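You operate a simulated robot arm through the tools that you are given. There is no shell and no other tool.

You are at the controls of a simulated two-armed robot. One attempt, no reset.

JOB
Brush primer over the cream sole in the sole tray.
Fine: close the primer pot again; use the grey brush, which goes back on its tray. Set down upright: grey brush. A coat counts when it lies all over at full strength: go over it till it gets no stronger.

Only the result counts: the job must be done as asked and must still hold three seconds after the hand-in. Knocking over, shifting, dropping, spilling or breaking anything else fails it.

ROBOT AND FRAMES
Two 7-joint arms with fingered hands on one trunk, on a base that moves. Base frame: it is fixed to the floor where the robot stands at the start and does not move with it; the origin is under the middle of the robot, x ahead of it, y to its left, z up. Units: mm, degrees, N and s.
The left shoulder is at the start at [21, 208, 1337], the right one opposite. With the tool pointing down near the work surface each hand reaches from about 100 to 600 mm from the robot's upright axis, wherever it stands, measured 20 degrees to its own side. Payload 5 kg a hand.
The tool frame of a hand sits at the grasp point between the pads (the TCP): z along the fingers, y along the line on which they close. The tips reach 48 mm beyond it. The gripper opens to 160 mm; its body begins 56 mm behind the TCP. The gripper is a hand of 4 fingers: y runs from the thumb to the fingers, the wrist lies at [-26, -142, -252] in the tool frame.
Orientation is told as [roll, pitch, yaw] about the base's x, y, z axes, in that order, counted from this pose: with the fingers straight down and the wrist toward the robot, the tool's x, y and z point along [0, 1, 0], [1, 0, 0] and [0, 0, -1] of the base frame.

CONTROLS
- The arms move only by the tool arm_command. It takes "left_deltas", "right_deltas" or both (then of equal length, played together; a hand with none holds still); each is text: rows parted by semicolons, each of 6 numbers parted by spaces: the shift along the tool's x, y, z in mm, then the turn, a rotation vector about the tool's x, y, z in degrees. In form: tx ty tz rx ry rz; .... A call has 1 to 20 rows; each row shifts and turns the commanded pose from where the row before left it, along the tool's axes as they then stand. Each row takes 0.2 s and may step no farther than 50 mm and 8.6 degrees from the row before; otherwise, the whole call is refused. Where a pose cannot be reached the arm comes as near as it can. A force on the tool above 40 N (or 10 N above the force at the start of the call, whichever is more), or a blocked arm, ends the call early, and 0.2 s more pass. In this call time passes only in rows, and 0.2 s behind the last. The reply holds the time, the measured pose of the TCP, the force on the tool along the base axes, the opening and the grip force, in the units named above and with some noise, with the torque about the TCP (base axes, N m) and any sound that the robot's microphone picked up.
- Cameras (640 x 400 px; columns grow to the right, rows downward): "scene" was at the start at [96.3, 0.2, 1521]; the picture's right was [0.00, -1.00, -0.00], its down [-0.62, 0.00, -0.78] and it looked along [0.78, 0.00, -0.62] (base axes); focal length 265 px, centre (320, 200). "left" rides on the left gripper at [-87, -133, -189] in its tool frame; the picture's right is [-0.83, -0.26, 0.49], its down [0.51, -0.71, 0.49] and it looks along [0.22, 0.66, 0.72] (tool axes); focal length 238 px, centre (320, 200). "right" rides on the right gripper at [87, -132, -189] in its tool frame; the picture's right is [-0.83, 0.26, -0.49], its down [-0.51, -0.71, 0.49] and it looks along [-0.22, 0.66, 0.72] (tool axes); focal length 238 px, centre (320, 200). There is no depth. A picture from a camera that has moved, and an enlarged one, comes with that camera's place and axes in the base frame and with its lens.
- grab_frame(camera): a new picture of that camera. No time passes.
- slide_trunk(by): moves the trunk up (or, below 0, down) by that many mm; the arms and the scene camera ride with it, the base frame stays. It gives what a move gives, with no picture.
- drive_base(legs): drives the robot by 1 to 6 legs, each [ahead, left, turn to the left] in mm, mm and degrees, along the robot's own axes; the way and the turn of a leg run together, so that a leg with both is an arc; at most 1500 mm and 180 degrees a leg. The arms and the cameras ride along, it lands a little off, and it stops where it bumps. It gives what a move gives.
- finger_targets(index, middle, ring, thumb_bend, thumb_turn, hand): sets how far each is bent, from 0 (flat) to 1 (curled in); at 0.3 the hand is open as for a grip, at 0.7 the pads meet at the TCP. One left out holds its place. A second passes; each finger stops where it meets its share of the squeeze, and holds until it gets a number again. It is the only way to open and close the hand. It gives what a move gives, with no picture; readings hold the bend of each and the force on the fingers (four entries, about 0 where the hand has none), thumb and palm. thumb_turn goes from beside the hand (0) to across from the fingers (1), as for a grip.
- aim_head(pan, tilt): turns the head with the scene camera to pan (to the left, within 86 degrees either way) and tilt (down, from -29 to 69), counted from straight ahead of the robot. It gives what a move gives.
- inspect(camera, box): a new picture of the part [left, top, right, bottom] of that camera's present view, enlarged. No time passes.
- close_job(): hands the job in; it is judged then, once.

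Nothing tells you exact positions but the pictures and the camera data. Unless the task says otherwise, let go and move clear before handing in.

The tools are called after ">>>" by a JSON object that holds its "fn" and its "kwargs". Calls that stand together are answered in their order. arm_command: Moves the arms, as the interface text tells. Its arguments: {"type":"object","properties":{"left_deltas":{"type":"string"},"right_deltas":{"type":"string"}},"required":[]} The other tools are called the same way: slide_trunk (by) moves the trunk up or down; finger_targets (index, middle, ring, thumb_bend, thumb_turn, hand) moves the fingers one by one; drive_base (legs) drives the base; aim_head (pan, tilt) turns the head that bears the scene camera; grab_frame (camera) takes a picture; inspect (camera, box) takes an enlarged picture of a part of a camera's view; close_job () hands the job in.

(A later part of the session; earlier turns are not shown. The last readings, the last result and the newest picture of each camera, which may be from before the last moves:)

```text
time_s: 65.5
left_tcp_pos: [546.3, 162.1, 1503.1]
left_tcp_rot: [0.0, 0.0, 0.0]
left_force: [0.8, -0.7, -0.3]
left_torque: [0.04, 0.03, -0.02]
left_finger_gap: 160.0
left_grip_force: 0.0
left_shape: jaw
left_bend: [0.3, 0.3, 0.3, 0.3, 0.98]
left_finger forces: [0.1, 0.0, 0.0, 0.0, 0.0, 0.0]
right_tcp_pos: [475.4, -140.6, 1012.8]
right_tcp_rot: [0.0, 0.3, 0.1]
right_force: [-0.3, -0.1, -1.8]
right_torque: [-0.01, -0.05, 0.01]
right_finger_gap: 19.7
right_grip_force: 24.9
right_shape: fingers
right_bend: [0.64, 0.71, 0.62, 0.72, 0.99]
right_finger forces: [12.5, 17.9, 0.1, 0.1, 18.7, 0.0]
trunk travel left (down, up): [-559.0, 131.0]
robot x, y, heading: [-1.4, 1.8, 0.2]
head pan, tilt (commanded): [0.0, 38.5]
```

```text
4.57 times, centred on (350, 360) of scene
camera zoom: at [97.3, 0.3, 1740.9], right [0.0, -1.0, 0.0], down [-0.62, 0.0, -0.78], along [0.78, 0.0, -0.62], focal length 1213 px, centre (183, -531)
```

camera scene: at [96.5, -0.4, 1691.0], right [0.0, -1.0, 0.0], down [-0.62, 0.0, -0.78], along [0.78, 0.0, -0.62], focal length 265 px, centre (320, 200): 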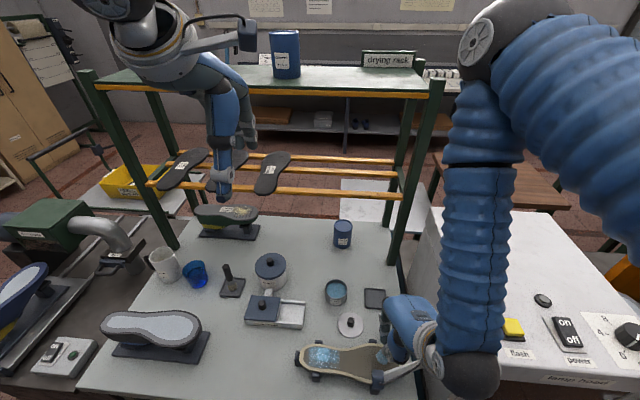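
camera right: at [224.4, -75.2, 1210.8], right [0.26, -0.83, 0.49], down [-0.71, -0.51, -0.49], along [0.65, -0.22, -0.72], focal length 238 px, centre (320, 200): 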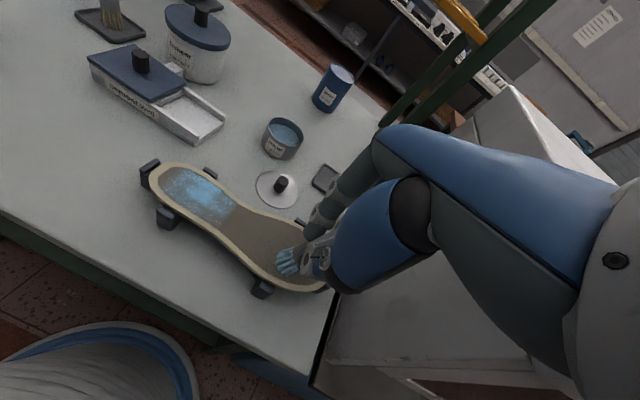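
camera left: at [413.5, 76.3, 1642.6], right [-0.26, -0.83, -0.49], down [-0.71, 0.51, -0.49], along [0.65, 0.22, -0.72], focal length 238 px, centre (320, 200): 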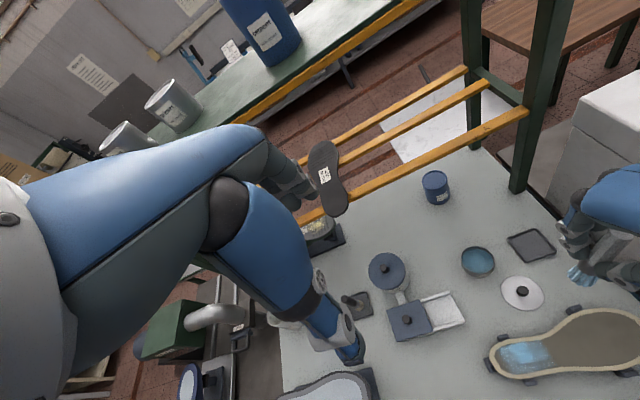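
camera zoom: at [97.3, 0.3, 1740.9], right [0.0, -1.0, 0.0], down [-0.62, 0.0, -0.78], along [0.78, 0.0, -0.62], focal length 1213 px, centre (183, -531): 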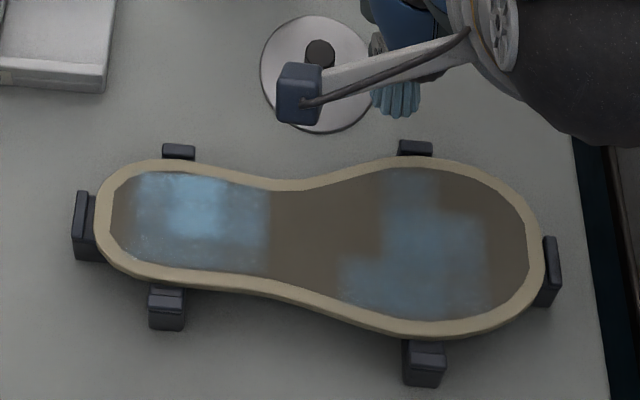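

Stroke motion seems to deposit most, and my light-touch contact is very stiff. I strengthen the grip so the brush resists tilting, and will then use light strokes.

>>> {"fn": "finger_targets", "kwargs": {"hand": "right", "index": 0.95, "middle": 0.95, "ring": 0.66, "thumb_bend": 0.95}}

>>> {"fn": "inspect", "kwargs": {"camera": "right", "box": [220, 180, 380, 300]}}

>>> {"fn": "inspect", "kwargs": {"camera": "scene", "box": [340, 260, 440, 360]}}

```text
time_s: 66.5
left_tcp_pos: [544.7, 161.8, 1503.9]
left_tcp_rot: [0.0, 0.1, 0.0]
left_force: [0.5, 0.0, 0.6]
left_torque: [0.0, 0.03, 0.02]
left_finger_gap: 160.1
left_grip_force: 0.1
left_shape: jaw
left_bend: [0.3, 0.3, 0.3, 0.3, 0.98]
left_finger forces: [0.1, 0.0, 0.0, 0.0, 0.0, 0.0]
right_tcp_pos: [474.8, -139.3, 1013.8]
right_tcp_rot: [0.0, 0.0, 0.1]
right_force: [1.1, 0.3, -0.4]
right_torque: [-0.01, 0.02, 0.0]
right_finger_gap: 19.3
right_grip_force: 26.7
right_shape: fingers
right_bend: [0.62, 0.72, 0.66, 0.72, 1.0]
right_finger forces: [11.8, 18.0, 0.0, 0.1, 22.8, 0.0]
trunk travel left (down, up): [-559.0, 131.0]
robot x, y, heading: [-2.4, -3.1, 0.0]
head pan, tilt (commanded): [0.0, 38.5]
```

```text
3.33 times, centred on (300, 240) of right
camera zoom: at [344.4, -53.7, 1204.3], right [0.26, -0.83, 0.49], down [-0.71, -0.51, -0.49], along [0.65, -0.22, -0.72], focal length 794 px, centre (387, 67)
```

zoom: 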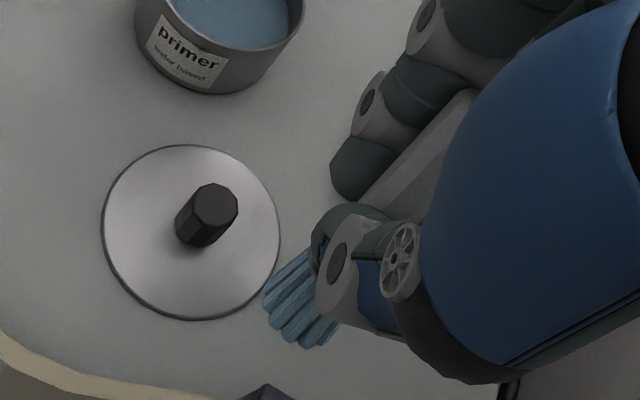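

```text
4.00 times, centred on (390, 310) of scene
camera zoom: at [96.8, 0.4, 1741.0], right [0.0, -1.0, 0.0], down [-0.62, 0.0, -0.78], along [0.78, 0.0, -0.62], focal length 1061 px, centre (40, -240)
```

zoom: 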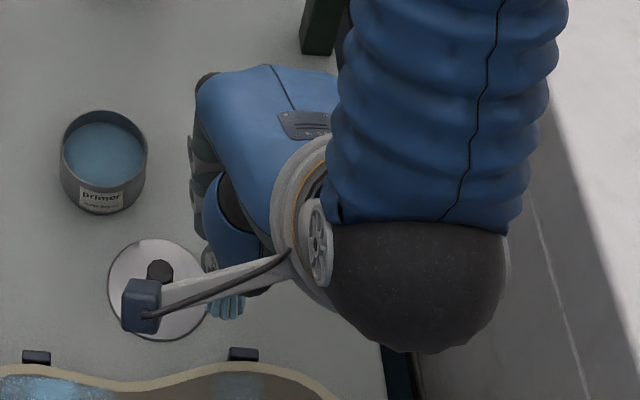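

The grip is at its limit, so I'll use light trailing strokes in one direction. I move to the heel end to start a long stroke through the middle.

>>> {"fn": "arm_command", "kwargs": {"right_deltas": "0 0 -8 0 0 0; 44 -19 0 0 0 0; 44 -19 0 0 0 0; 44 -19 0 0 0 0; 43 -18 0 0 0 0; 0 0 12 0 0 0; 0 0 8 0 0 0"}}

>>> {"fn": "inspect", "kwargs": {"camera": "right", "box": [180, 200, 460, 400]}}

>>> {"fn": "inspect", "kwargs": {"camera": "left", "box": [480, 240, 640, 400]}}

```text
time_s: 68.2
left_tcp_pos: [545.0, 161.8, 1503.7]
left_tcp_rot: [0.0, -0.1, 0.1]
left_force: [0.1, -0.3, 0.1]
left_torque: [-0.05, -0.01, -0.01]
left_finger_gap: 160.0
left_grip_force: 0.1
left_shape: jaw
left_bend: [0.3, 0.3, 0.3, 0.3, 0.98]
left_finger forces: [0.0, 0.0, 0.1, 0.1, 0.1, 0.0]
right_tcp_pos: [400.4, 36.1, 1002.2]
right_tcp_rot: [-0.1, 0.1, 0.1]
right_force: [0.5, 1.2, -1.5]
right_torque: [0.0, 0.01, 0.04]
right_finger_gap: 19.5
right_grip_force: 26.7
right_shape: fingers
right_bend: [0.62, 0.72, 0.66, 0.72, 1.0]
right_finger forces: [12.0, 18.1, 0.0, 0.1, 22.5, 0.0]
trunk travel left (down, up): [-559.0, 131.0]
robot x, y, heading: [-0.0, 1.0, 0.0]
head pan, tilt (commanded): [0.0, 38.5]
```

```text
2.00 times, centred on (320, 300) of right
camera zoom: at [267.9, 122.4, 1191.9], right [0.26, -0.83, 0.49], down [-0.71, -0.51, -0.49], along [0.66, -0.22, -0.72], focal length 477 px, centre (320, 0)
```

zoom: 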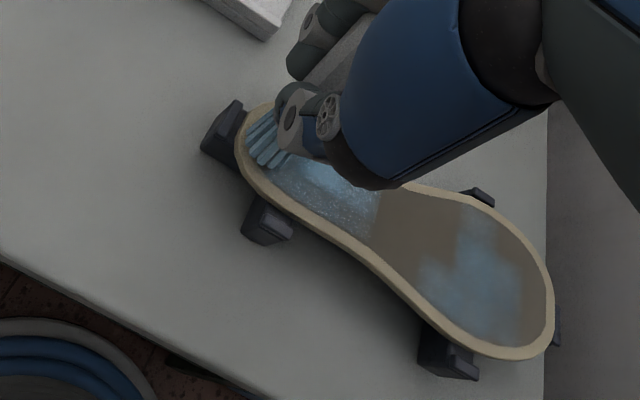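

```text
2.50 times, centred on (560, 320) of left
camera zoom: at [413.1, 76.6, 1692.9], right [-0.26, -0.83, -0.49], down [-0.71, 0.51, -0.49], along [0.66, 0.22, -0.72], focal length 596 px, centre (-280, -100)
```

zoom: 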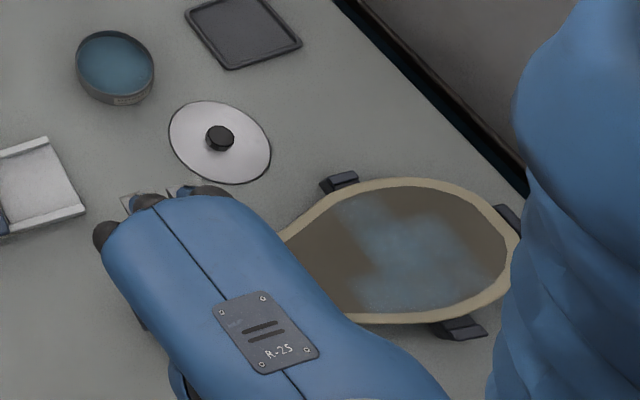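

>>> {"fn": "arm_command", "kwargs": {"right_deltas": "-2 0 1.2 0 0 0; 0 0 0.5 0 0 0; -12 0 0 0 0 0; -12 -0.5 0 0 0 0; -12 -0.5 0 0 0 0; -12 -0.5 0 0 0 0; -12 -0.5 0 0 0 0"}}

>>> {"fn": "inspect", "kwargs": {"camera": "right", "box": [180, 200, 460, 400]}}

```text
time_s: 69.8
left_tcp_pos: [544.7, 160.7, 1504.0]
left_tcp_rot: [-0.1, 0.0, 0.0]
left_force: [-0.1, -0.3, -0.2]
left_torque: [0.03, 0.0, 0.01]
left_finger_gap: 160.2
left_grip_force: 0.0
left_shape: jaw
left_bend: [0.3, 0.3, 0.3, 0.3, 0.98]
left_finger forces: [0.1, 0.0, 0.0, 0.0, 0.0, 0.0]
right_tcp_pos: [397.2, -27.4, 1000.3]
right_tcp_rot: [0.0, 0.1, 0.0]
right_force: [-0.4, -0.2, -0.7]
right_torque: [0.02, 0.03, 0.0]
right_finger_gap: 19.8
right_grip_force: 27.9
right_shape: fingers
right_bend: [0.61, 0.66, 0.66, 0.73, 1.0]
right_finger forces: [12.6, 18.6, 0.0, 0.1, 24.6, 0.0]
trunk travel left (down, up): [-559.0, 131.0]
robot x, y, heading: [2.4, 3.3, 0.1]
head pan, tilt (commanded): [0.0, 38.5]
```

```text
2.00 times, centred on (320, 300) of right
camera zoom: at [265.0, 58.2, 1191.6], right [0.26, -0.83, 0.49], down [-0.71, -0.51, -0.49], along [0.65, -0.22, -0.72], focal length 477 px, centre (320, 0)
```

zoom: 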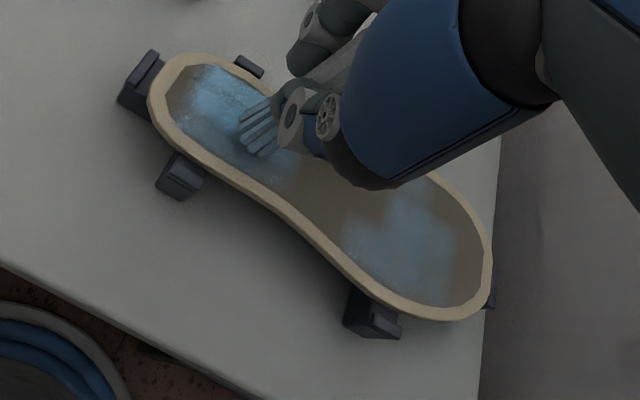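

That stroke painted well with hardly any force. I continue toward the forepart slightly lower.

>>> {"fn": "arm_command", "kwargs": {"right_deltas": "-6 0 0.7 0 0 0; -12 -0.6 0 0 0 0; -12 -0.6 0 0 0 0; -12 -0.6 0 0 0 0; -12 -0.6 0 0 0 0; -12 -0.6 0 0 0 0; -12 -0.6 0 0 0 0"}}

>>> {"fn": "inspect", "kwargs": {"camera": "right", "box": [120, 160, 400, 360]}}

>>> {"fn": "inspect", "kwargs": {"camera": "left", "box": [480, 240, 640, 400]}}

```text
time_s: 71.3
left_tcp_pos: [544.7, 160.9, 1504.6]
left_tcp_rot: [0.0, 0.1, 0.0]
left_force: [0.1, 0.1, 1.1]
left_torque: [-0.02, -0.01, 0.04]
left_finger_gap: 160.0
left_grip_force: 0.1
left_shape: jaw
left_bend: [0.3, 0.3, 0.3, 0.3, 0.98]
left_finger forces: [0.0, 0.0, 0.1, 0.0, 0.1, 0.0]
right_tcp_pos: [394.1, -103.9, 998.3]
right_tcp_rot: [0.0, 0.0, -0.1]
right_force: [0.5, 1.3, 3.4]
right_torque: [0.19, -0.02, 0.02]
right_finger_gap: 19.7
right_grip_force: 28.6
right_shape: fingers
right_bend: [0.61, 0.66, 0.66, 0.73, 0.99]
right_finger forces: [13.8, 19.0, 0.1, 0.0, 25.1, 0.1]
trunk travel left (down, up): [-559.0, 131.0]
robot x, y, heading: [-0.7, -1.0, 0.1]
head pan, tilt (commanded): [0.0, 38.5]
```

```text
2.00 times, centred on (260, 260) of right
camera zoom: at [262.1, -18.0, 1190.1], right [0.26, -0.83, 0.49], down [-0.71, -0.51, -0.49], along [0.66, -0.22, -0.72], focal length 477 px, centre (440, 80)
```

zoom: 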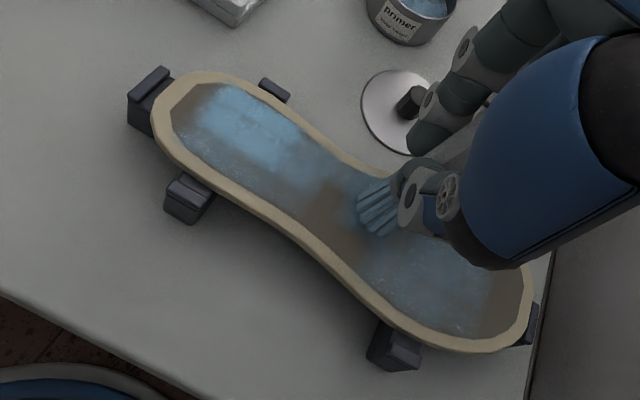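

```text
2.50 times, centred on (560, 320) of left
camera zoom: at [413.1, 76.1, 1693.0], right [-0.26, -0.83, -0.49], down [-0.71, 0.51, -0.49], along [0.66, 0.22, -0.72], focal length 596 px, centre (-280, -100)
```

zoom: 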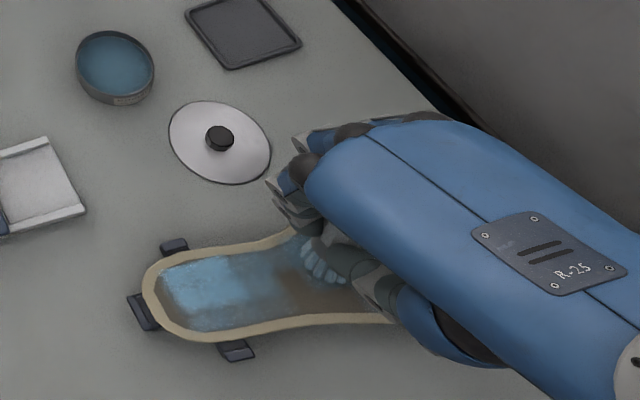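

The forepart takes paint too. Before going further right I check how close the hand comes to the white cabinet.

>>> {"fn": "grab_frame", "kwargs": {"camera": "scene"}}

>>> {"fn": "inspect", "kwargs": {"camera": "scene", "box": [360, 200, 560, 400]}}

>>> {"fn": "grab_frame", "kwargs": {"camera": "right"}}

```text
taken
camera scene: at [96.2, 0.1, 1741.1], right [0.0, -1.0, 0.0], down [-0.62, 0.0, -0.78], along [0.78, 0.0, -0.62], focal length 265 px, centre (320, 200)
```

scene: 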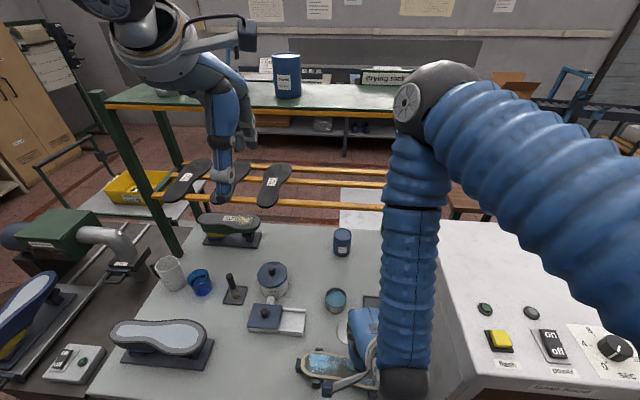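

```text
2.00 times, centred on (460, 300) of scene
camera zoom: at [96.2, 0.1, 1741.1], right [0.0, -1.0, 0.0], down [-0.62, 0.0, -0.78], along [0.78, 0.0, -0.62], focal length 531 px, centre (40, 0)
```

zoom: 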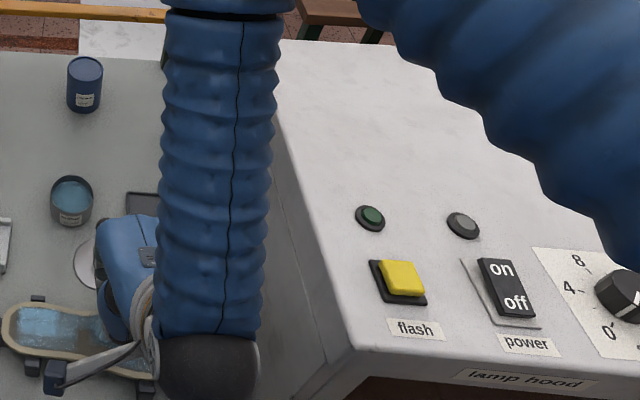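

```text
taken
camera right: at [262.1, -18.0, 1190.1], right [0.26, -0.83, 0.49], down [-0.71, -0.51, -0.49], along [0.66, -0.22, -0.72], focal length 238 px, centre (320, 200)
```

right: 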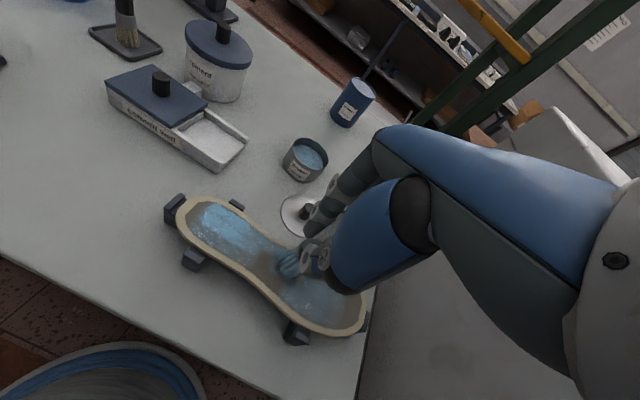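

The cabinet's edge lies near y≈-295 there, leaving enough room. I continue the middle stroke to the toe end.

>>> {"fn": "arm_command", "kwargs": {"right_deltas": "-12 -0.6 0 0 0 0; -12 -0.6 0 0 0 0; -12 -0.6 0 0 0 0; -12 -0.6 0 0 0 0; -12 -0.6 0 0 0 0; -12 -0.6 0 0 0 0; -12 -0.6 0 0 0 0; -12 -0.6 0 0 0 0"}}

>>> {"fn": "inspect", "kwargs": {"camera": "right", "box": [60, 120, 380, 340]}}

>>> {"fn": "inspect", "kwargs": {"camera": "left", "box": [480, 240, 640, 400]}}

```text
time_s: 73.2
left_tcp_pos: [545.6, 162.1, 1504.6]
left_tcp_rot: [0.0, -0.1, -0.1]
left_force: [0.5, -0.3, 0.1]
left_torque: [0.02, 0.0, 0.02]
left_finger_gap: 160.0
left_grip_force: 0.0
left_shape: jaw
left_bend: [0.3, 0.3, 0.3, 0.3, 0.98]
left_finger forces: [0.1, 0.0, 0.1, 0.0, 0.0, 0.0]
right_tcp_pos: [388.8, -200.3, 997.9]
right_tcp_rot: [0.1, 0.1, 0.0]
right_force: [0.2, -0.4, 1.1]
right_torque: [0.02, 0.0, -0.04]
right_finger_gap: 19.9
right_grip_force: 28.5
right_shape: fingers
right_bend: [0.61, 0.66, 0.66, 0.73, 1.0]
right_finger forces: [13.2, 19.0, 0.0, 0.0, 25.9, 0.1]
trunk travel left (down, up): [-559.0, 131.0]
robot x, y, heading: [-2.4, 3.3, -0.1]
head pan, tilt (commanded): [0.0, 38.5]
```

```text
1.82 times, centred on (220, 230) of right
camera zoom: at [255.9, -115.1, 1189.4], right [0.26, -0.83, 0.49], down [-0.71, -0.51, -0.49], along [0.65, -0.22, -0.72], focal length 433 px, centre (502, 146)
```

zoom: 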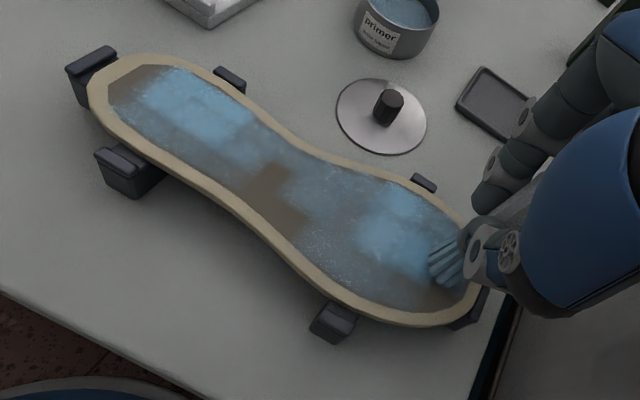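

```text
2.50 times, centred on (560, 320) of left
camera zoom: at [413.1, 75.6, 1693.0], right [-0.26, -0.83, -0.49], down [-0.71, 0.51, -0.49], along [0.66, 0.22, -0.72], focal length 596 px, centre (-280, -100)
```

zoom: 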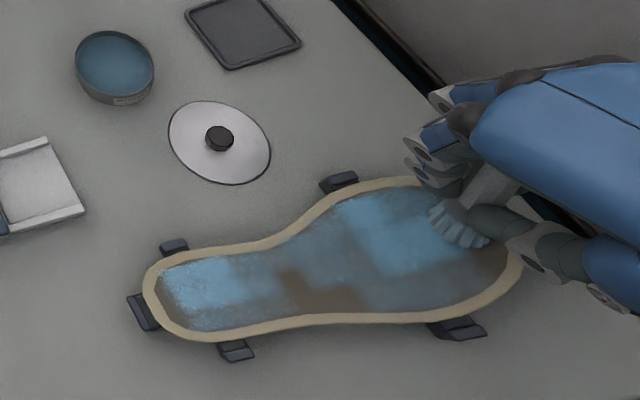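

The coat is building evenly with 1–3 N. I lift, return to the heel and do a second stroke nearer to me.

>>> {"fn": "arm_command", "kwargs": {"right_deltas": "0 0 -6 0 0 0; 0 0 -8 0 0 0; 44 0 0 0 0 0; 44 0 0 0 0 0; 44 0 0 0 0 0; 44 0 0 0 0 0; 42 0 0 0 0 0; 0 0 8 0 0 0; 0 0 6 0 0 0; -10 -1 0 0 0 0; -10 -1 0 0 0 0; -10 -1 0 0 0 0; -10 -1 0 0 0 0; -10 -1 0 0 0 0; -10 -1 0 0 0 0; -10 -1 0 0 0 0; -10 -1 0 0 0 0"}}

>>> {"fn": "inspect", "kwargs": {"camera": "right", "box": [120, 160, 440, 380]}}

```text
time_s: 76.8
left_tcp_pos: [545.4, 160.5, 1504.4]
left_tcp_rot: [0.0, 0.1, -0.1]
left_force: [0.5, -0.6, -0.3]
left_torque: [0.05, 0.04, 0.01]
left_finger_gap: 160.1
left_grip_force: 0.0
left_shape: jaw
left_bend: [0.3, 0.3, 0.3, 0.3, 0.98]
left_finger forces: [0.1, 0.0, 0.0, 0.0, 0.0, 0.1]
right_tcp_pos: [382.0, -63.7, 1001.4]
right_tcp_rot: [-0.1, 0.2, 0.0]
right_force: [0.4, -0.1, -0.3]
right_torque: [0.02, -0.02, 0.01]
right_finger_gap: 20.3
right_grip_force: 28.6
right_shape: fingers
right_bend: [0.61, 0.66, 0.66, 0.74, 0.99]
right_finger forces: [13.6, 19.3, 0.1, 0.0, 24.9, 0.0]
trunk travel left (down, up): [-559.0, 131.0]
robot x, y, heading: [-2.9, -1.8, 0.2]
head pan, tilt (commanded): [0.0, 38.5]
```

```text
1.82 times, centred on (280, 270) of right
camera zoom: at [248.8, 22.8, 1190.5], right [0.26, -0.83, 0.49], down [-0.71, -0.51, -0.49], along [0.65, -0.22, -0.72], focal length 433 px, centre (393, 73)
```

zoom: 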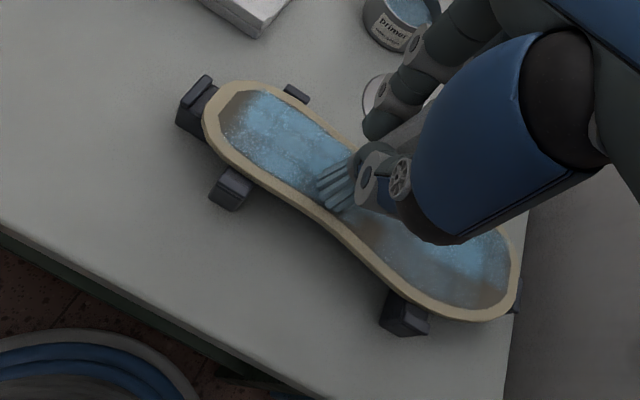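

>>> {"fn": "arm_command", "kwargs": {"right_deltas": "-12 -2.5 0 0 0 0; -12 -2.5 0 0 0 0; -12 -2.5 0 0 0 0; -12 -2.5 0 0 0 0; -12 -2.5 0 0 0 0; -12 -2.5 0 0 0 0; -12 -1 0 0 0 0; -12 1 0 0 0 0; -12 2 0 0 0 0; -12 3 0 0 0 0; -10 3 0 0 0 0"}}

>>> {"fn": "inspect", "kwargs": {"camera": "right", "box": [60, 100, 380, 320]}}

>>> {"fn": "inspect", "kwargs": {"camera": "left", "box": [480, 240, 640, 400]}}

```text
time_s: 79.2
left_tcp_pos: [546.7, 160.9, 1502.9]
left_tcp_rot: [-0.1, 0.1, 0.0]
left_force: [0.0, -0.2, -0.1]
left_torque: [0.02, 0.03, 0.01]
left_finger_gap: 159.9
left_grip_force: 0.0
left_shape: jaw
left_bend: [0.3, 0.3, 0.3, 0.3, 0.98]
left_finger forces: [0.0, 0.1, 0.1, 0.0, 0.0, 0.0]
right_tcp_pos: [374.1, -194.2, 999.0]
right_tcp_rot: [-0.1, 0.1, -0.1]
right_force: [-0.4, 0.0, 3.6]
right_torque: [0.02, 0.02, -0.01]
right_finger_gap: 20.1
right_grip_force: 30.5
right_shape: fingers
right_bend: [0.6, 0.66, 0.66, 0.74, 0.99]
right_finger forces: [14.4, 19.6, 0.0, 0.0, 27.8, 0.1]
trunk travel left (down, up): [-559.0, 131.0]
robot x, y, heading: [4.2, -3.5, 0.1]
head pan, tilt (commanded): [0.0, 38.5]
```

```text
1.82 times, centred on (220, 210) of right
camera zoom: at [241.5, -107.5, 1190.0], right [0.26, -0.83, 0.49], down [-0.71, -0.51, -0.49], along [0.65, -0.22, -0.72], focal length 433 px, centre (502, 182)
```

zoom: 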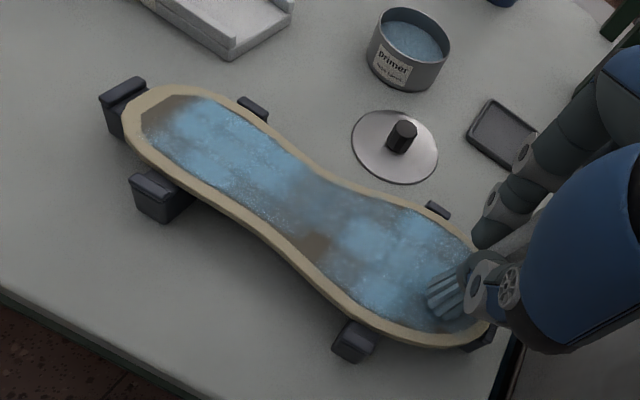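

```text
2.50 times, centred on (560, 320) of left
camera zoom: at [413.1, 75.9, 1692.9], right [-0.26, -0.83, -0.49], down [-0.71, 0.51, -0.49], along [0.66, 0.22, -0.72], focal length 596 px, centre (-280, -100)
```

zoom: 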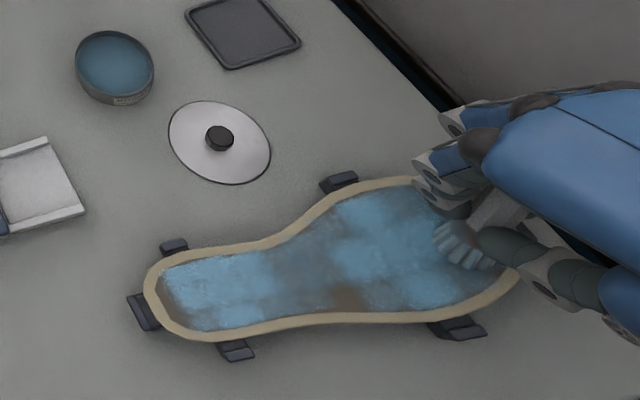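

Coverage is growing well. Now the third stroke along the far side.

>>> {"fn": "arm_command", "kwargs": {"right_deltas": "0 0 -6 0 0 0; 0 0 -8 0 0 0; 43 7.6 0 0 0 0; 43 7.6 0 0 0 0; 43 7.6 0 0 0 0; 43 7.6 0 0 0 0; 43 7.6 0 0 0 0; 0 0 8 0 0 0; 0 0 6 0 0 0; -12 0 0 0 0 0; -12 0 0 0 0 0; -12 0 0 0 0 0; -12 -2 0 0 0 0; -12 -2 0 0 0 0; -12 -2 0 0 0 0; -12 -1 0 0 0 0"}}

>>> {"fn": "arm_command", "kwargs": {"right_deltas": "-12 0 0 0 0 0; -12 1 0 0 0 0; -12 1 0 0 0 0; -12 1 0 0 0 0; -12 1 0 0 0 0; -12 1 0 0 0 0; -12 1 0 0 0 0; -12 1 0 0 0 0; -12 0 0 0 0 0; -12 -2 0 0 0 0; -10 -3 0 0 0 0"}}

>>> {"fn": "inspect", "kwargs": {"camera": "right", "box": [20, 120, 340, 340]}}

>>> {"fn": "inspect", "kwargs": {"camera": "left", "box": [480, 240, 640, 400]}}

```text
time_s: 82.5
left_tcp_pos: [544.0, 160.8, 1503.7]
left_tcp_rot: [0.0, 0.0, 0.0]
left_force: [0.2, -0.3, -0.8]
left_torque: [0.01, 0.02, 0.01]
left_finger_gap: 160.3
left_grip_force: 0.0
left_shape: jaw
left_bend: [0.3, 0.3, 0.3, 0.3, 0.98]
left_finger forces: [0.1, 0.0, 0.0, 0.0, 0.0, 0.1]
right_tcp_pos: [404.2, -58.5, 999.0]
right_tcp_rot: [0.0, 0.1, 0.0]
right_force: [-0.4, 1.6, 5.5]
right_torque: [0.19, -0.02, 0.03]
right_finger_gap: 20.4
right_grip_force: 31.6
right_shape: fingers
right_bend: [0.6, 0.72, 0.66, 0.74, 0.99]
right_finger forces: [15.5, 20.1, 0.0, 0.1, 26.7, 0.0]
trunk travel left (down, up): [-559.0, 131.0]
robot x, y, heading: [1.8, 1.6, -0.1]
head pan, tilt (commanded): [0.0, 38.5]
```

```text
time_s: 85.0
left_tcp_pos: [545.6, 163.8, 1503.7]
left_tcp_rot: [0.0, 0.0, 0.1]
left_force: [0.3, -0.7, -0.1]
left_torque: [-0.01, -0.05, 0.01]
left_finger_gap: 159.8
left_grip_force: 0.1
left_shape: jaw
left_bend: [0.3, 0.3, 0.3, 0.3, 0.98]
left_finger forces: [0.0, 0.0, 0.0, 0.0, 0.0, 0.0]
right_tcp_pos: [406.8, -187.6, 998.7]
right_tcp_rot: [0.0, 0.0, 0.1]
right_force: [3.6, 11.6, 17.1]
right_torque: [1.33, -0.57, 0.06]
right_finger_gap: 20.9
right_grip_force: 42.2
right_shape: fingers
right_bend: [0.59, 0.66, 0.66, 0.75, 0.99]
right_finger forces: [33.6, 24.7, 0.0, 0.1, 27.0, 0.0]
trunk travel left (down, up): [-559.0, 131.0]
robot x, y, heading: [1.8, -5.2, -0.1]
head pan, tilt (commanded): [0.0, 38.5]
```

```text
1.82 times, centred on (180, 230) of right
camera zoom: at [274.3, -101.9, 1188.8], right [0.26, -0.83, 0.49], down [-0.71, -0.51, -0.49], along [0.66, -0.22, -0.72], focal length 433 px, centre (574, 146)
```

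zoom: 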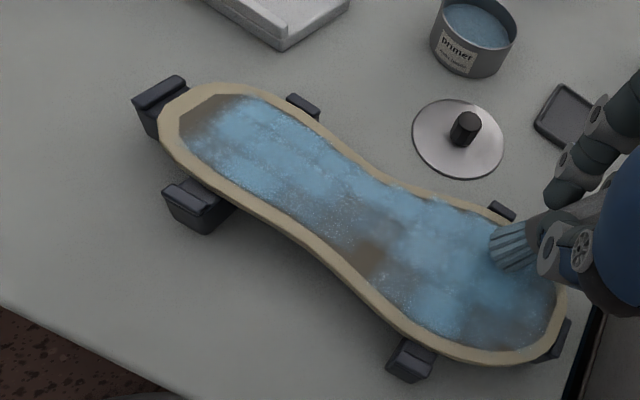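

```text
2.50 times, centred on (560, 320) of left
camera zoom: at [412.5, 78.1, 1693.1], right [-0.26, -0.83, -0.49], down [-0.71, 0.51, -0.49], along [0.66, 0.22, -0.72], focal length 596 px, centre (-280, -100)
```

zoom: 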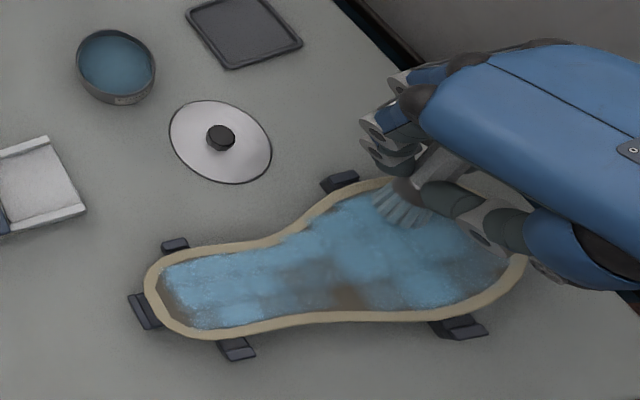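

The brush caught and leans strongly now — probably on the far clip. I lift off at once.

>>> {"fn": "arm_command", "kwargs": {"right_deltas": "4 -2 -6 0 0 0; 0 0 -8 0 0 0; 0 0 -8 0 0 0"}}

>>> {"fn": "inspect", "kwargs": {"camera": "right", "box": [180, 140, 400, 320]}}

>>> {"fn": "inspect", "kwargs": {"camera": "left", "box": [520, 260, 640, 360]}}

>>> {"fn": "inspect", "kwargs": {"camera": "scene", "box": [280, 300, 440, 400]}}

```text
time_s: 85.8
left_tcp_pos: [546.0, 161.4, 1504.3]
left_tcp_rot: [0.0, 0.1, 0.0]
left_force: [-0.4, -0.3, -0.1]
left_torque: [0.01, -0.03, -0.02]
left_finger_gap: 160.1
left_grip_force: 0.1
left_shape: jaw
left_bend: [0.3, 0.3, 0.3, 0.3, 0.98]
left_finger forces: [0.1, 0.0, 0.0, 0.0, 0.0, 0.0]
right_tcp_pos: [404.2, -187.8, 1021.2]
right_tcp_rot: [-0.1, 0.1, 0.1]
right_force: [0.1, -0.6, -0.4]
right_torque: [0.01, -0.01, 0.02]
right_finger_gap: 20.8
right_grip_force: 30.4
right_shape: fingers
right_bend: [0.6, 0.66, 0.66, 0.74, 0.99]
right_finger forces: [14.3, 19.8, 0.0, 0.0, 26.6, 0.1]
trunk travel left (down, up): [-559.0, 131.0]
robot x, y, heading: [3.3, 0.7, -0.1]
head pan, tilt (commanded): [0.0, 38.5]
```

```text
2.22 times, centred on (290, 230) of right
camera zoom: at [271.6, -101.2, 1211.7], right [0.26, -0.83, 0.49], down [-0.71, -0.51, -0.49], along [0.65, -0.22, -0.72], focal length 530 px, centre (387, 133)
```

zoom: 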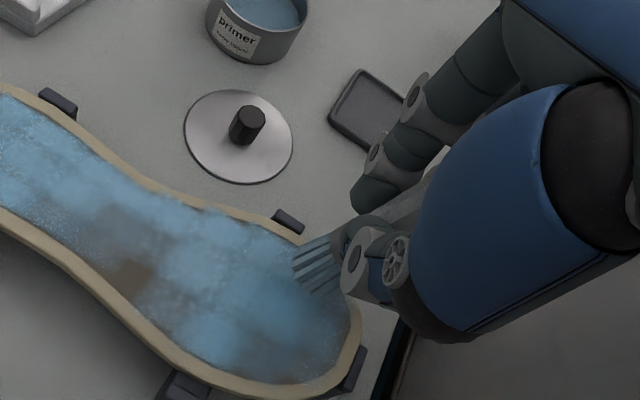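

```text
4.00 times, centred on (580, 310) of left
camera zoom: at [413.2, 76.3, 1692.9], right [-0.26, -0.83, -0.49], down [-0.71, 0.51, -0.49], along [0.66, 0.22, -0.72], focal length 953 px, centre (-720, -240)
```

zoom: 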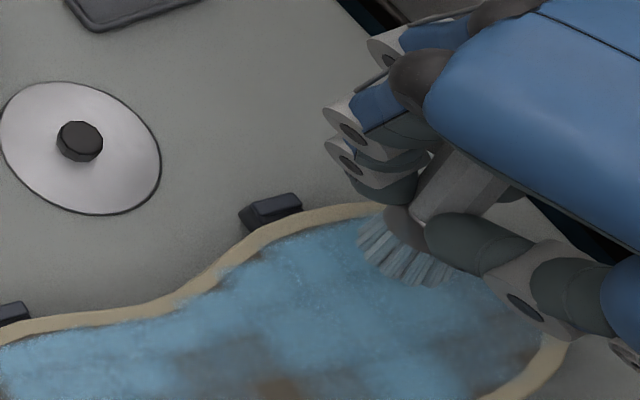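

```text
4.00 times, centred on (360, 350) of scene
camera zoom: at [96.3, 0.3, 1741.0], right [0.0, -1.0, 0.0], down [-0.62, 0.0, -0.78], along [0.78, 0.0, -0.62], focal length 1061 px, centre (160, -400)
```

zoom: 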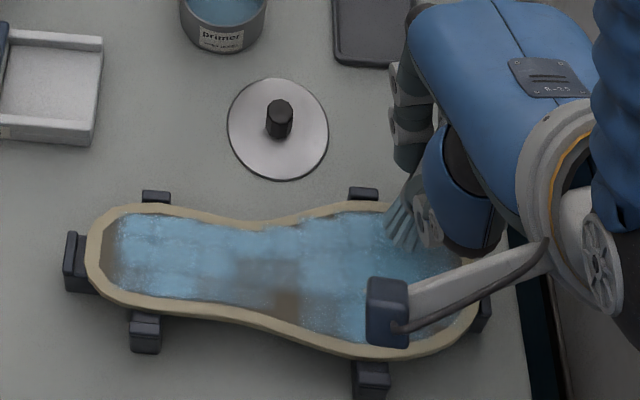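

The bristles look paler, so the brush needs more primer soon. First I set it straight again by touching down at the waist's near side and dragging left, which also paints the thin spot there.

>>> {"fn": "arm_command", "kwargs": {"right_deltas": "44 -14 0 0 0 0; 44 -14 0 0 0 0; 0 0 12 0 0 0; 0 0 8 0 0 0; 0 0 1 0 0 0; 0 0 0.8 0 0 0"}}

>>> {"fn": "inspect", "kwargs": {"camera": "right", "box": [120, 140, 400, 340]}}

```text
time_s: 87.2
left_tcp_pos: [545.9, 161.4, 1504.0]
left_tcp_rot: [0.0, 0.2, 0.0]
left_force: [0.6, -0.4, 0.3]
left_torque: [0.06, 0.02, 0.02]
left_finger_gap: 160.1
left_grip_force: 0.0
left_shape: jaw
left_bend: [0.3, 0.3, 0.3, 0.3, 0.98]
left_finger forces: [0.0, 0.1, 0.0, 0.0, 0.0, 0.1]
right_tcp_pos: [376.5, -99.3, 999.3]
right_tcp_rot: [0.1, 0.1, 0.0]
right_force: [-0.6, -0.4, -1.5]
right_torque: [-0.01, 0.02, 0.02]
right_finger_gap: 20.4
right_grip_force: 29.8
right_shape: fingers
right_bend: [0.6, 0.66, 0.66, 0.74, 0.99]
right_finger forces: [14.2, 19.9, 0.1, 0.0, 26.4, 0.1]
trunk travel left (down, up): [-559.0, 131.0]
robot x, y, heading: [-1.4, -3.1, -0.1]
head pan, tilt (commanded): [0.0, 38.5]
```

```text
2.00 times, centred on (260, 240) of right
camera zoom: at [244.8, -13.3, 1190.4], right [0.26, -0.83, 0.49], down [-0.71, -0.51, -0.49], along [0.65, -0.22, -0.72], focal length 477 px, centre (440, 120)
```

zoom: 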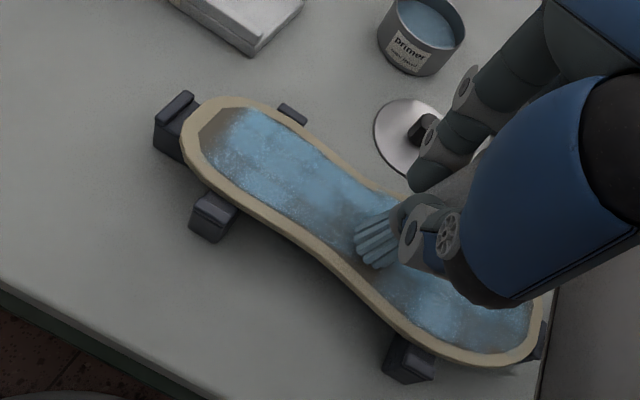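

>>> {"fn": "arm_command", "kwargs": {"right_deltas": "0 0 1 0 0 0; 0 0 0.7 0 0 0"}}

>>> {"fn": "arm_command", "kwargs": {"right_deltas": "5 0 0 0 0 0; 5 0 0 0 0 0; 5 0 0 0 0 0"}}

>>> {"fn": "inspect", "kwargs": {"camera": "right", "box": [120, 140, 400, 340]}}

```text
time_s: 87.8
left_tcp_pos: [544.4, 162.5, 1504.9]
left_tcp_rot: [0.1, 0.0, 0.0]
left_force: [-0.6, 0.8, 0.1]
left_torque: [0.02, 0.03, 0.01]
left_finger_gap: 160.0
left_grip_force: 0.0
left_shape: jaw
left_bend: [0.3, 0.3, 0.3, 0.3, 0.98]
left_finger forces: [0.0, 0.0, 0.1, 0.0, 0.0, 0.0]
right_tcp_pos: [377.2, -98.8, 998.9]
right_tcp_rot: [0.0, 0.1, 0.0]
right_force: [-0.5, 0.4, 19.5]
right_torque: [0.18, -0.1, 0.0]
right_finger_gap: 20.6
right_grip_force: 34.4
right_shape: fingers
right_bend: [0.6, 0.66, 0.66, 0.74, 0.99]
right_finger forces: [16.2, 19.4, 0.1, 0.0, 33.4, 0.0]
trunk travel left (down, up): [-559.0, 131.0]
robot x, y, heading: [-0.3, -1.4, 0.2]
head pan, tilt (commanded): [0.0, 38.5]
```

```text
time_s: 88.5
left_tcp_pos: [544.5, 161.5, 1504.4]
left_tcp_rot: [-0.1, 0.0, 0.0]
left_force: [-0.2, 0.6, 0.1]
left_torque: [-0.02, 0.01, 0.03]
left_finger_gap: 159.9
left_grip_force: 0.0
left_shape: jaw
left_bend: [0.3, 0.3, 0.3, 0.3, 0.98]
left_finger forces: [0.0, 0.0, 0.0, 0.0, 0.0, 0.0]
right_tcp_pos: [376.6, -83.7, 998.6]
right_tcp_rot: [-0.1, 0.0, 0.0]
right_force: [-1.7, -5.6, 13.8]
right_torque: [-0.46, -0.07, -0.04]
right_finger_gap: 20.2
right_grip_force: 31.6
right_shape: fingers
right_bend: [0.6, 0.73, 0.66, 0.74, 0.99]
right_finger forces: [10.5, 21.9, 0.0, 0.1, 30.7, 0.0]
trunk travel left (down, up): [-559.0, 131.0]
robot x, y, heading: [0.4, -0.7, -0.1]
head pan, tilt (commanded): [0.0, 38.5]
```

```text
2.00 times, centred on (260, 240) of right
camera zoom: at [244.8, 2.0, 1188.7], right [0.26, -0.83, 0.49], down [-0.71, -0.51, -0.49], along [0.65, -0.22, -0.72], focal length 477 px, centre (440, 120)
```

zoom: 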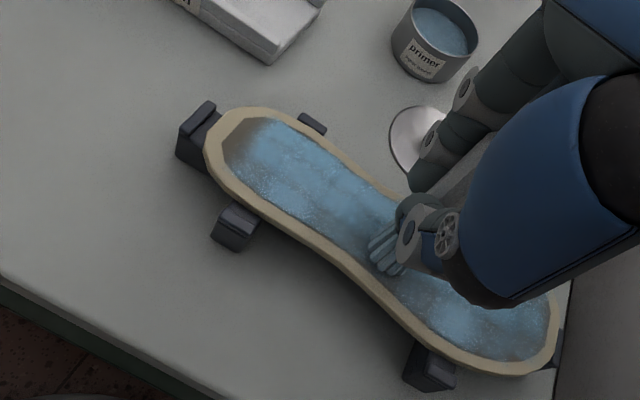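

>>> {"fn": "arm_command", "kwargs": {"right_deltas": "4 0 0 0 0 0; 0 0 -6 0 0 0; 0 0 -10 0 0 0; 0 0 -15 0 0 0"}}

>>> {"fn": "inspect", "kwargs": {"camera": "right", "box": [180, 160, 400, 320]}}

>>> {"fn": "inspect", "kwargs": {"camera": "scene", "box": [280, 300, 440, 400]}}

>>> {"fn": "inspect", "kwargs": {"camera": "left", "box": [480, 240, 640, 400]}}

```text
time_s: 89.5
left_tcp_pos: [544.6, 162.3, 1504.5]
left_tcp_rot: [0.0, 0.0, 0.0]
left_force: [0.9, 0.1, -0.1]
left_torque: [-0.04, 0.0, -0.03]
left_finger_gap: 160.1
left_grip_force: 0.0
left_shape: jaw
left_bend: [0.3, 0.3, 0.3, 0.3, 0.98]
left_finger forces: [0.0, 0.0, 0.0, 0.0, 0.0, 0.1]
right_tcp_pos: [376.9, -79.7, 1029.2]
right_tcp_rot: [0.1, 0.1, 0.2]
right_force: [-0.9, -0.7, -0.3]
right_torque: [-0.04, -0.05, -0.03]
right_finger_gap: 20.2
right_grip_force: 26.8
right_shape: fingers
right_bend: [0.6, 0.72, 0.66, 0.74, 0.99]
right_finger forces: [12.3, 17.9, 0.0, 0.0, 23.6, 0.1]
trunk travel left (down, up): [-559.0, 131.0]
robot x, y, heading: [2.7, 0.9, 0.1]
head pan, tilt (commanded): [0.0, 38.5]
```

```text
2.50 times, centred on (290, 240) of right
camera zoom: at [244.0, 6.4, 1219.6], right [0.26, -0.83, 0.49], down [-0.71, -0.51, -0.49], along [0.66, -0.22, -0.72], focal length 596 px, centre (395, 100)
```

zoom: 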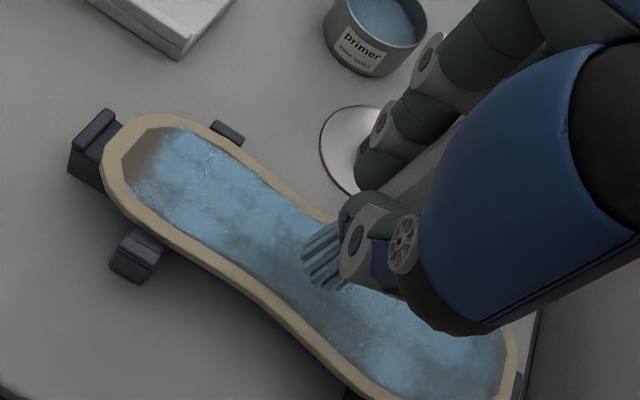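

```text
4.00 times, centred on (360, 350) of scene
camera zoom: at [96.1, 0.9, 1741.0], right [0.0, -1.0, 0.0], down [-0.62, 0.0, -0.78], along [0.78, 0.0, -0.62], focal length 1061 px, centre (160, -400)
```

zoom: 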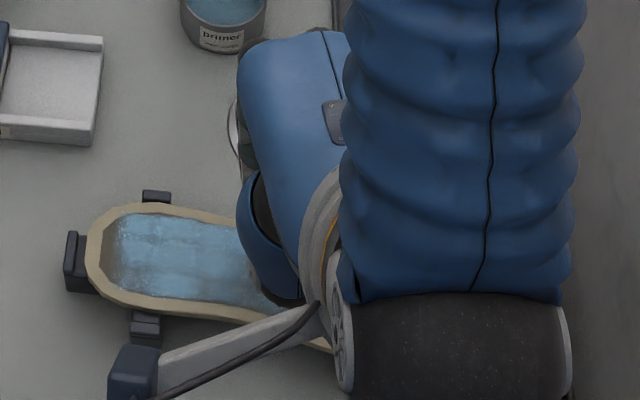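

```text
2.50 times, centred on (560, 320) of left
camera zoom: at [412.9, 76.9, 1693.0], right [-0.26, -0.83, -0.49], down [-0.71, 0.51, -0.49], along [0.66, 0.22, -0.72], focal length 596 px, centre (-280, -100)
```

zoom: 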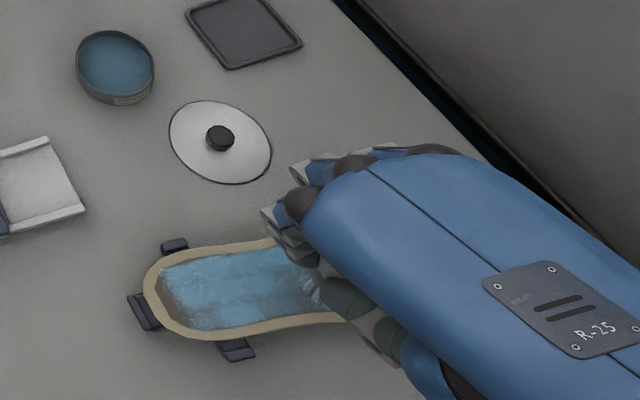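

The waist spot is filled. I go back to the pot for more primer.

>>> {"fn": "arm_command", "kwargs": {"right_deltas": "0 0 -16 0 0 0; 3.4 45 0 0 0 0; 3.4 45 0 0 0 0; 3.4 45 0 0 0 0; 3.4 45 0 0 0 0; 3.4 45 0 0 0 0"}}

>>> {"fn": "inspect", "kwargs": {"camera": "right", "box": [200, 180, 400, 340]}}

>>> {"fn": "inspect", "kwargs": {"camera": "left", "box": [440, 200, 600, 320]}}

>>> {"fn": "inspect", "kwargs": {"camera": "scene", "box": [280, 240, 440, 400]}}

```text
time_s: 91.0
left_tcp_pos: [545.7, 161.9, 1503.2]
left_tcp_rot: [0.0, 0.0, 0.0]
left_force: [0.4, -0.3, 0.5]
left_torque: [-0.01, 0.06, 0.01]
left_finger_gap: 159.8
left_grip_force: 0.0
left_shape: jaw
left_bend: [0.3, 0.3, 0.3, 0.3, 0.98]
left_finger forces: [0.0, 0.0, 0.0, 0.0, 0.0, 0.0]
right_tcp_pos: [602.8, -62.2, 1043.8]
right_tcp_rot: [0.0, 0.2, 0.2]
right_force: [-0.9, -0.2, -1.9]
right_torque: [-0.02, -0.04, 0.02]
right_finger_gap: 20.1
right_grip_force: 27.4
right_shape: fingers
right_bend: [0.6, 0.72, 0.66, 0.74, 0.99]
right_finger forces: [12.5, 18.1, 0.0, 0.0, 23.9, 0.0]
trunk travel left (down, up): [-559.0, 131.0]
robot x, y, heading: [-0.0, 1.0, -0.1]
head pan, tilt (commanded): [0.0, 38.5]
```

```text
2.50 times, centred on (300, 260) of right
camera zoom: at [469.6, 24.6, 1234.5], right [0.26, -0.83, 0.49], down [-0.71, -0.51, -0.49], along [0.65, -0.22, -0.73], focal length 596 px, centre (370, 50)
```

zoom: 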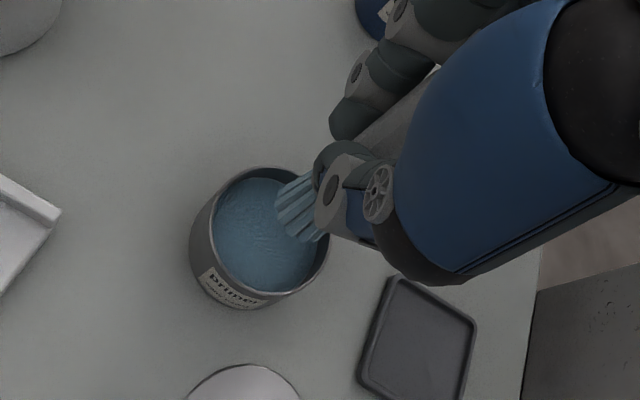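

```text
3.33 times, centred on (520, 260) of left
camera zoom: at [414.3, 76.9, 1692.6], right [-0.26, -0.83, -0.49], down [-0.71, 0.51, -0.49], along [0.65, 0.22, -0.72], focal length 794 px, centre (-347, 0)
```

zoom: 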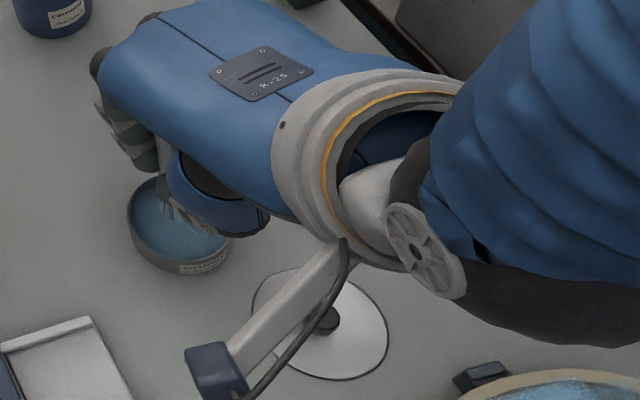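

```text
2.50 times, centred on (360, 320) of scene
camera zoom: at [97.4, 1.0, 1740.9], right [0.0, -1.0, 0.0], down [-0.62, 0.0, -0.78], along [0.78, 0.0, -0.62], focal length 663 px, centre (220, -100)
```

zoom: 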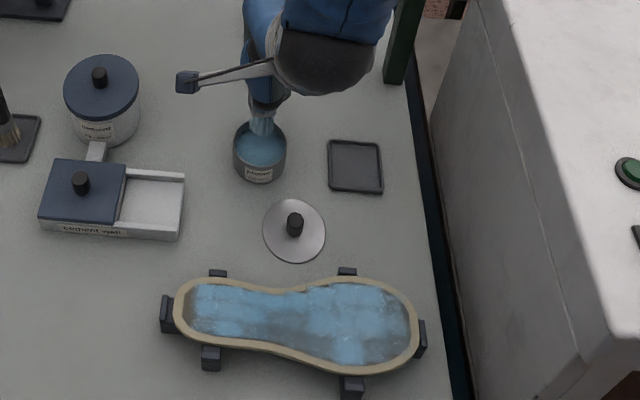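

The brush is centred over the primer. I lower it in.

>>> {"fn": "arm_command", "kwargs": {"right_deltas": "0 0 20 0 0 0; 0 0 18 0 0 0; 0 0 10 0 0 0; 0 0 4 0 0 0"}}

>>> {"fn": "inspect", "kwargs": {"camera": "right", "box": [220, 190, 360, 300]}}

```text
time_s: 92.0
left_tcp_pos: [546.4, 161.7, 1502.5]
left_tcp_rot: [0.0, 0.1, 0.0]
left_force: [1.0, -0.3, 0.7]
left_torque: [-0.02, 0.04, 0.0]
left_finger_gap: 159.8
left_grip_force: 0.1
left_shape: jaw
left_bend: [0.3, 0.3, 0.3, 0.3, 0.98]
left_finger forces: [0.1, 0.0, 0.1, 0.0, 0.1, 0.0]
right_tcp_pos: [602.7, -63.1, 991.5]
right_tcp_rot: [0.1, 0.2, 0.0]
right_force: [0.3, -0.4, -0.1]
right_torque: [-0.01, 0.02, 0.02]
right_finger_gap: 20.0
right_grip_force: 27.7
right_shape: fingers
right_bend: [0.6, 0.72, 0.66, 0.74, 0.99]
right_finger forces: [12.4, 18.1, 0.0, 0.0, 23.9, 0.0]
trunk travel left (down, up): [-559.0, 131.0]
robot x, y, heading: [1.7, -0.6, 0.0]
head pan, tilt (commanded): [0.0, 38.5]
```

```text
3.64 times, centred on (290, 245) of right
camera zoom: at [470.4, 23.5, 1182.3], right [0.26, -0.83, 0.49], down [-0.71, -0.51, -0.49], along [0.65, -0.22, -0.72], focal length 867 px, centre (429, 36)
```

zoom: 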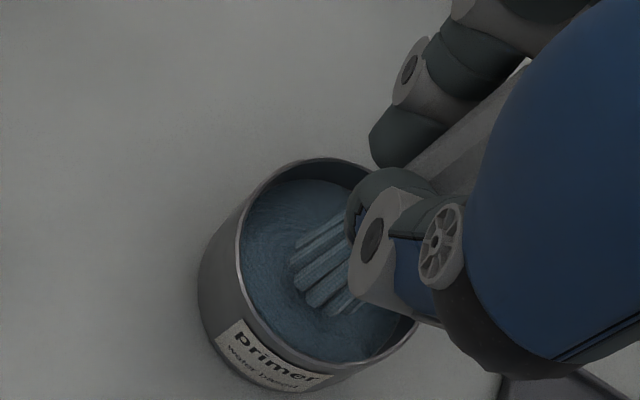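

>>> {"fn": "arm_command", "kwargs": {"right_deltas": "0 0 2 0 0 0; 0 0 1.5 0 0 0; 0 0 0 0 0 0; 0 0 0 0 0 0"}}

>>> {"fn": "inspect", "kwargs": {"camera": "right", "box": [220, 190, 360, 300]}}

```text
time_s: 93.0
left_tcp_pos: [545.7, 161.6, 1502.4]
left_tcp_rot: [0.0, 0.2, 0.0]
left_force: [0.4, 0.7, -0.6]
left_torque: [0.02, -0.02, 0.01]
left_finger_gap: 159.9
left_grip_force: 0.1
left_shape: jaw
left_bend: [0.3, 0.3, 0.3, 0.3, 0.98]
left_finger forces: [0.0, 0.0, 0.0, 0.1, 0.0, 0.0]
right_tcp_pos: [601.8, -62.6, 989.6]
right_tcp_rot: [0.0, 0.1, 0.2]
right_force: [-0.9, 0.5, -0.4]
right_torque: [0.01, -0.02, 0.03]
right_finger_gap: 20.1
right_grip_force: 27.4
right_shape: fingers
right_bend: [0.6, 0.72, 0.66, 0.74, 0.99]
right_finger forces: [12.5, 18.2, 0.0, 0.1, 23.8, 0.0]
trunk travel left (down, up): [-559.0, 131.0]
robot x, y, heading: [0.6, -3.1, -0.1]
head pan, tilt (commanded): [0.0, 38.5]
```

```text
3.64 times, centred on (290, 245) of right
camera zoom: at [469.8, 23.4, 1179.9], right [0.26, -0.83, 0.49], down [-0.71, -0.51, -0.49], along [0.65, -0.22, -0.72], focal length 867 px, centre (429, 36)
```

zoom: 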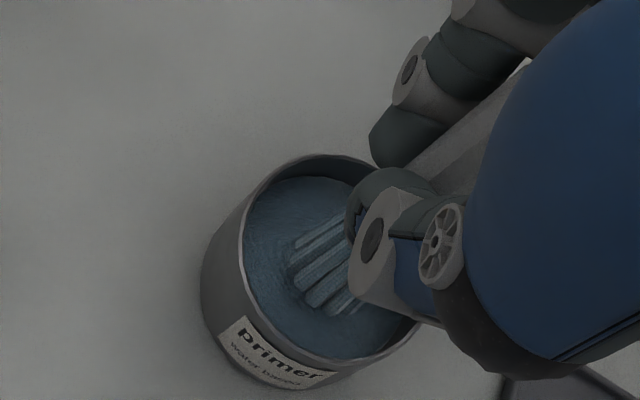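

>>> {"fn": "arm_command", "kwargs": {"right_deltas": "0 0 1.5 0 0 0; 0 0 1 0 0 0; 0 0 0 0 0 0"}}

>>> {"fn": "inspect", "kwargs": {"camera": "right", "box": [220, 190, 360, 300]}}

```text
time_s: 93.8
left_tcp_pos: [545.5, 161.5, 1503.8]
left_tcp_rot: [0.1, 0.0, 0.0]
left_force: [-0.5, 1.2, -0.3]
left_torque: [0.01, -0.01, 0.0]
left_finger_gap: 159.9
left_grip_force: 0.0
left_shape: jaw
left_bend: [0.3, 0.3, 0.3, 0.3, 0.98]
left_finger forces: [0.0, 0.1, 0.0, 0.0, 0.1, 0.0]
right_tcp_pos: [602.7, -62.3, 986.4]
right_tcp_rot: [0.0, 0.1, 0.1]
right_force: [-0.2, 0.1, 0.1]
right_torque: [-0.02, -0.02, -0.01]
right_finger_gap: 19.7
right_grip_force: 27.1
right_shape: fingers
right_bend: [0.6, 0.72, 0.66, 0.74, 0.99]
right_finger forces: [12.5, 18.1, 0.0, 0.1, 24.0, 0.0]
trunk travel left (down, up): [-559.0, 131.0]
robot x, y, heading: [-3.8, 4.2, 0.2]
head pan, tilt (commanded): [0.0, 38.5]
```

```text
3.64 times, centred on (290, 245) of right
camera zoom: at [469.9, 23.1, 1176.9], right [0.26, -0.83, 0.49], down [-0.71, -0.51, -0.49], along [0.65, -0.22, -0.72], focal length 867 px, centre (429, 36)
```

zoom: 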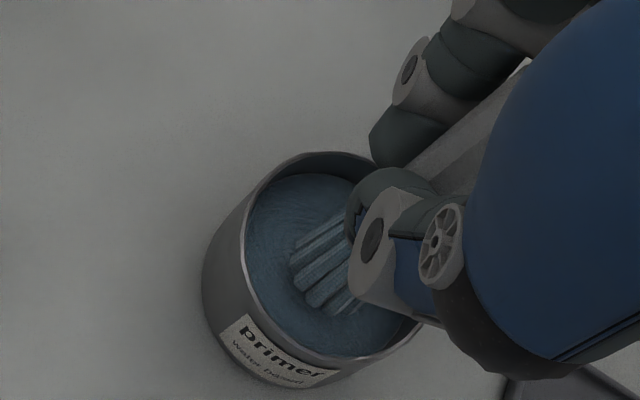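

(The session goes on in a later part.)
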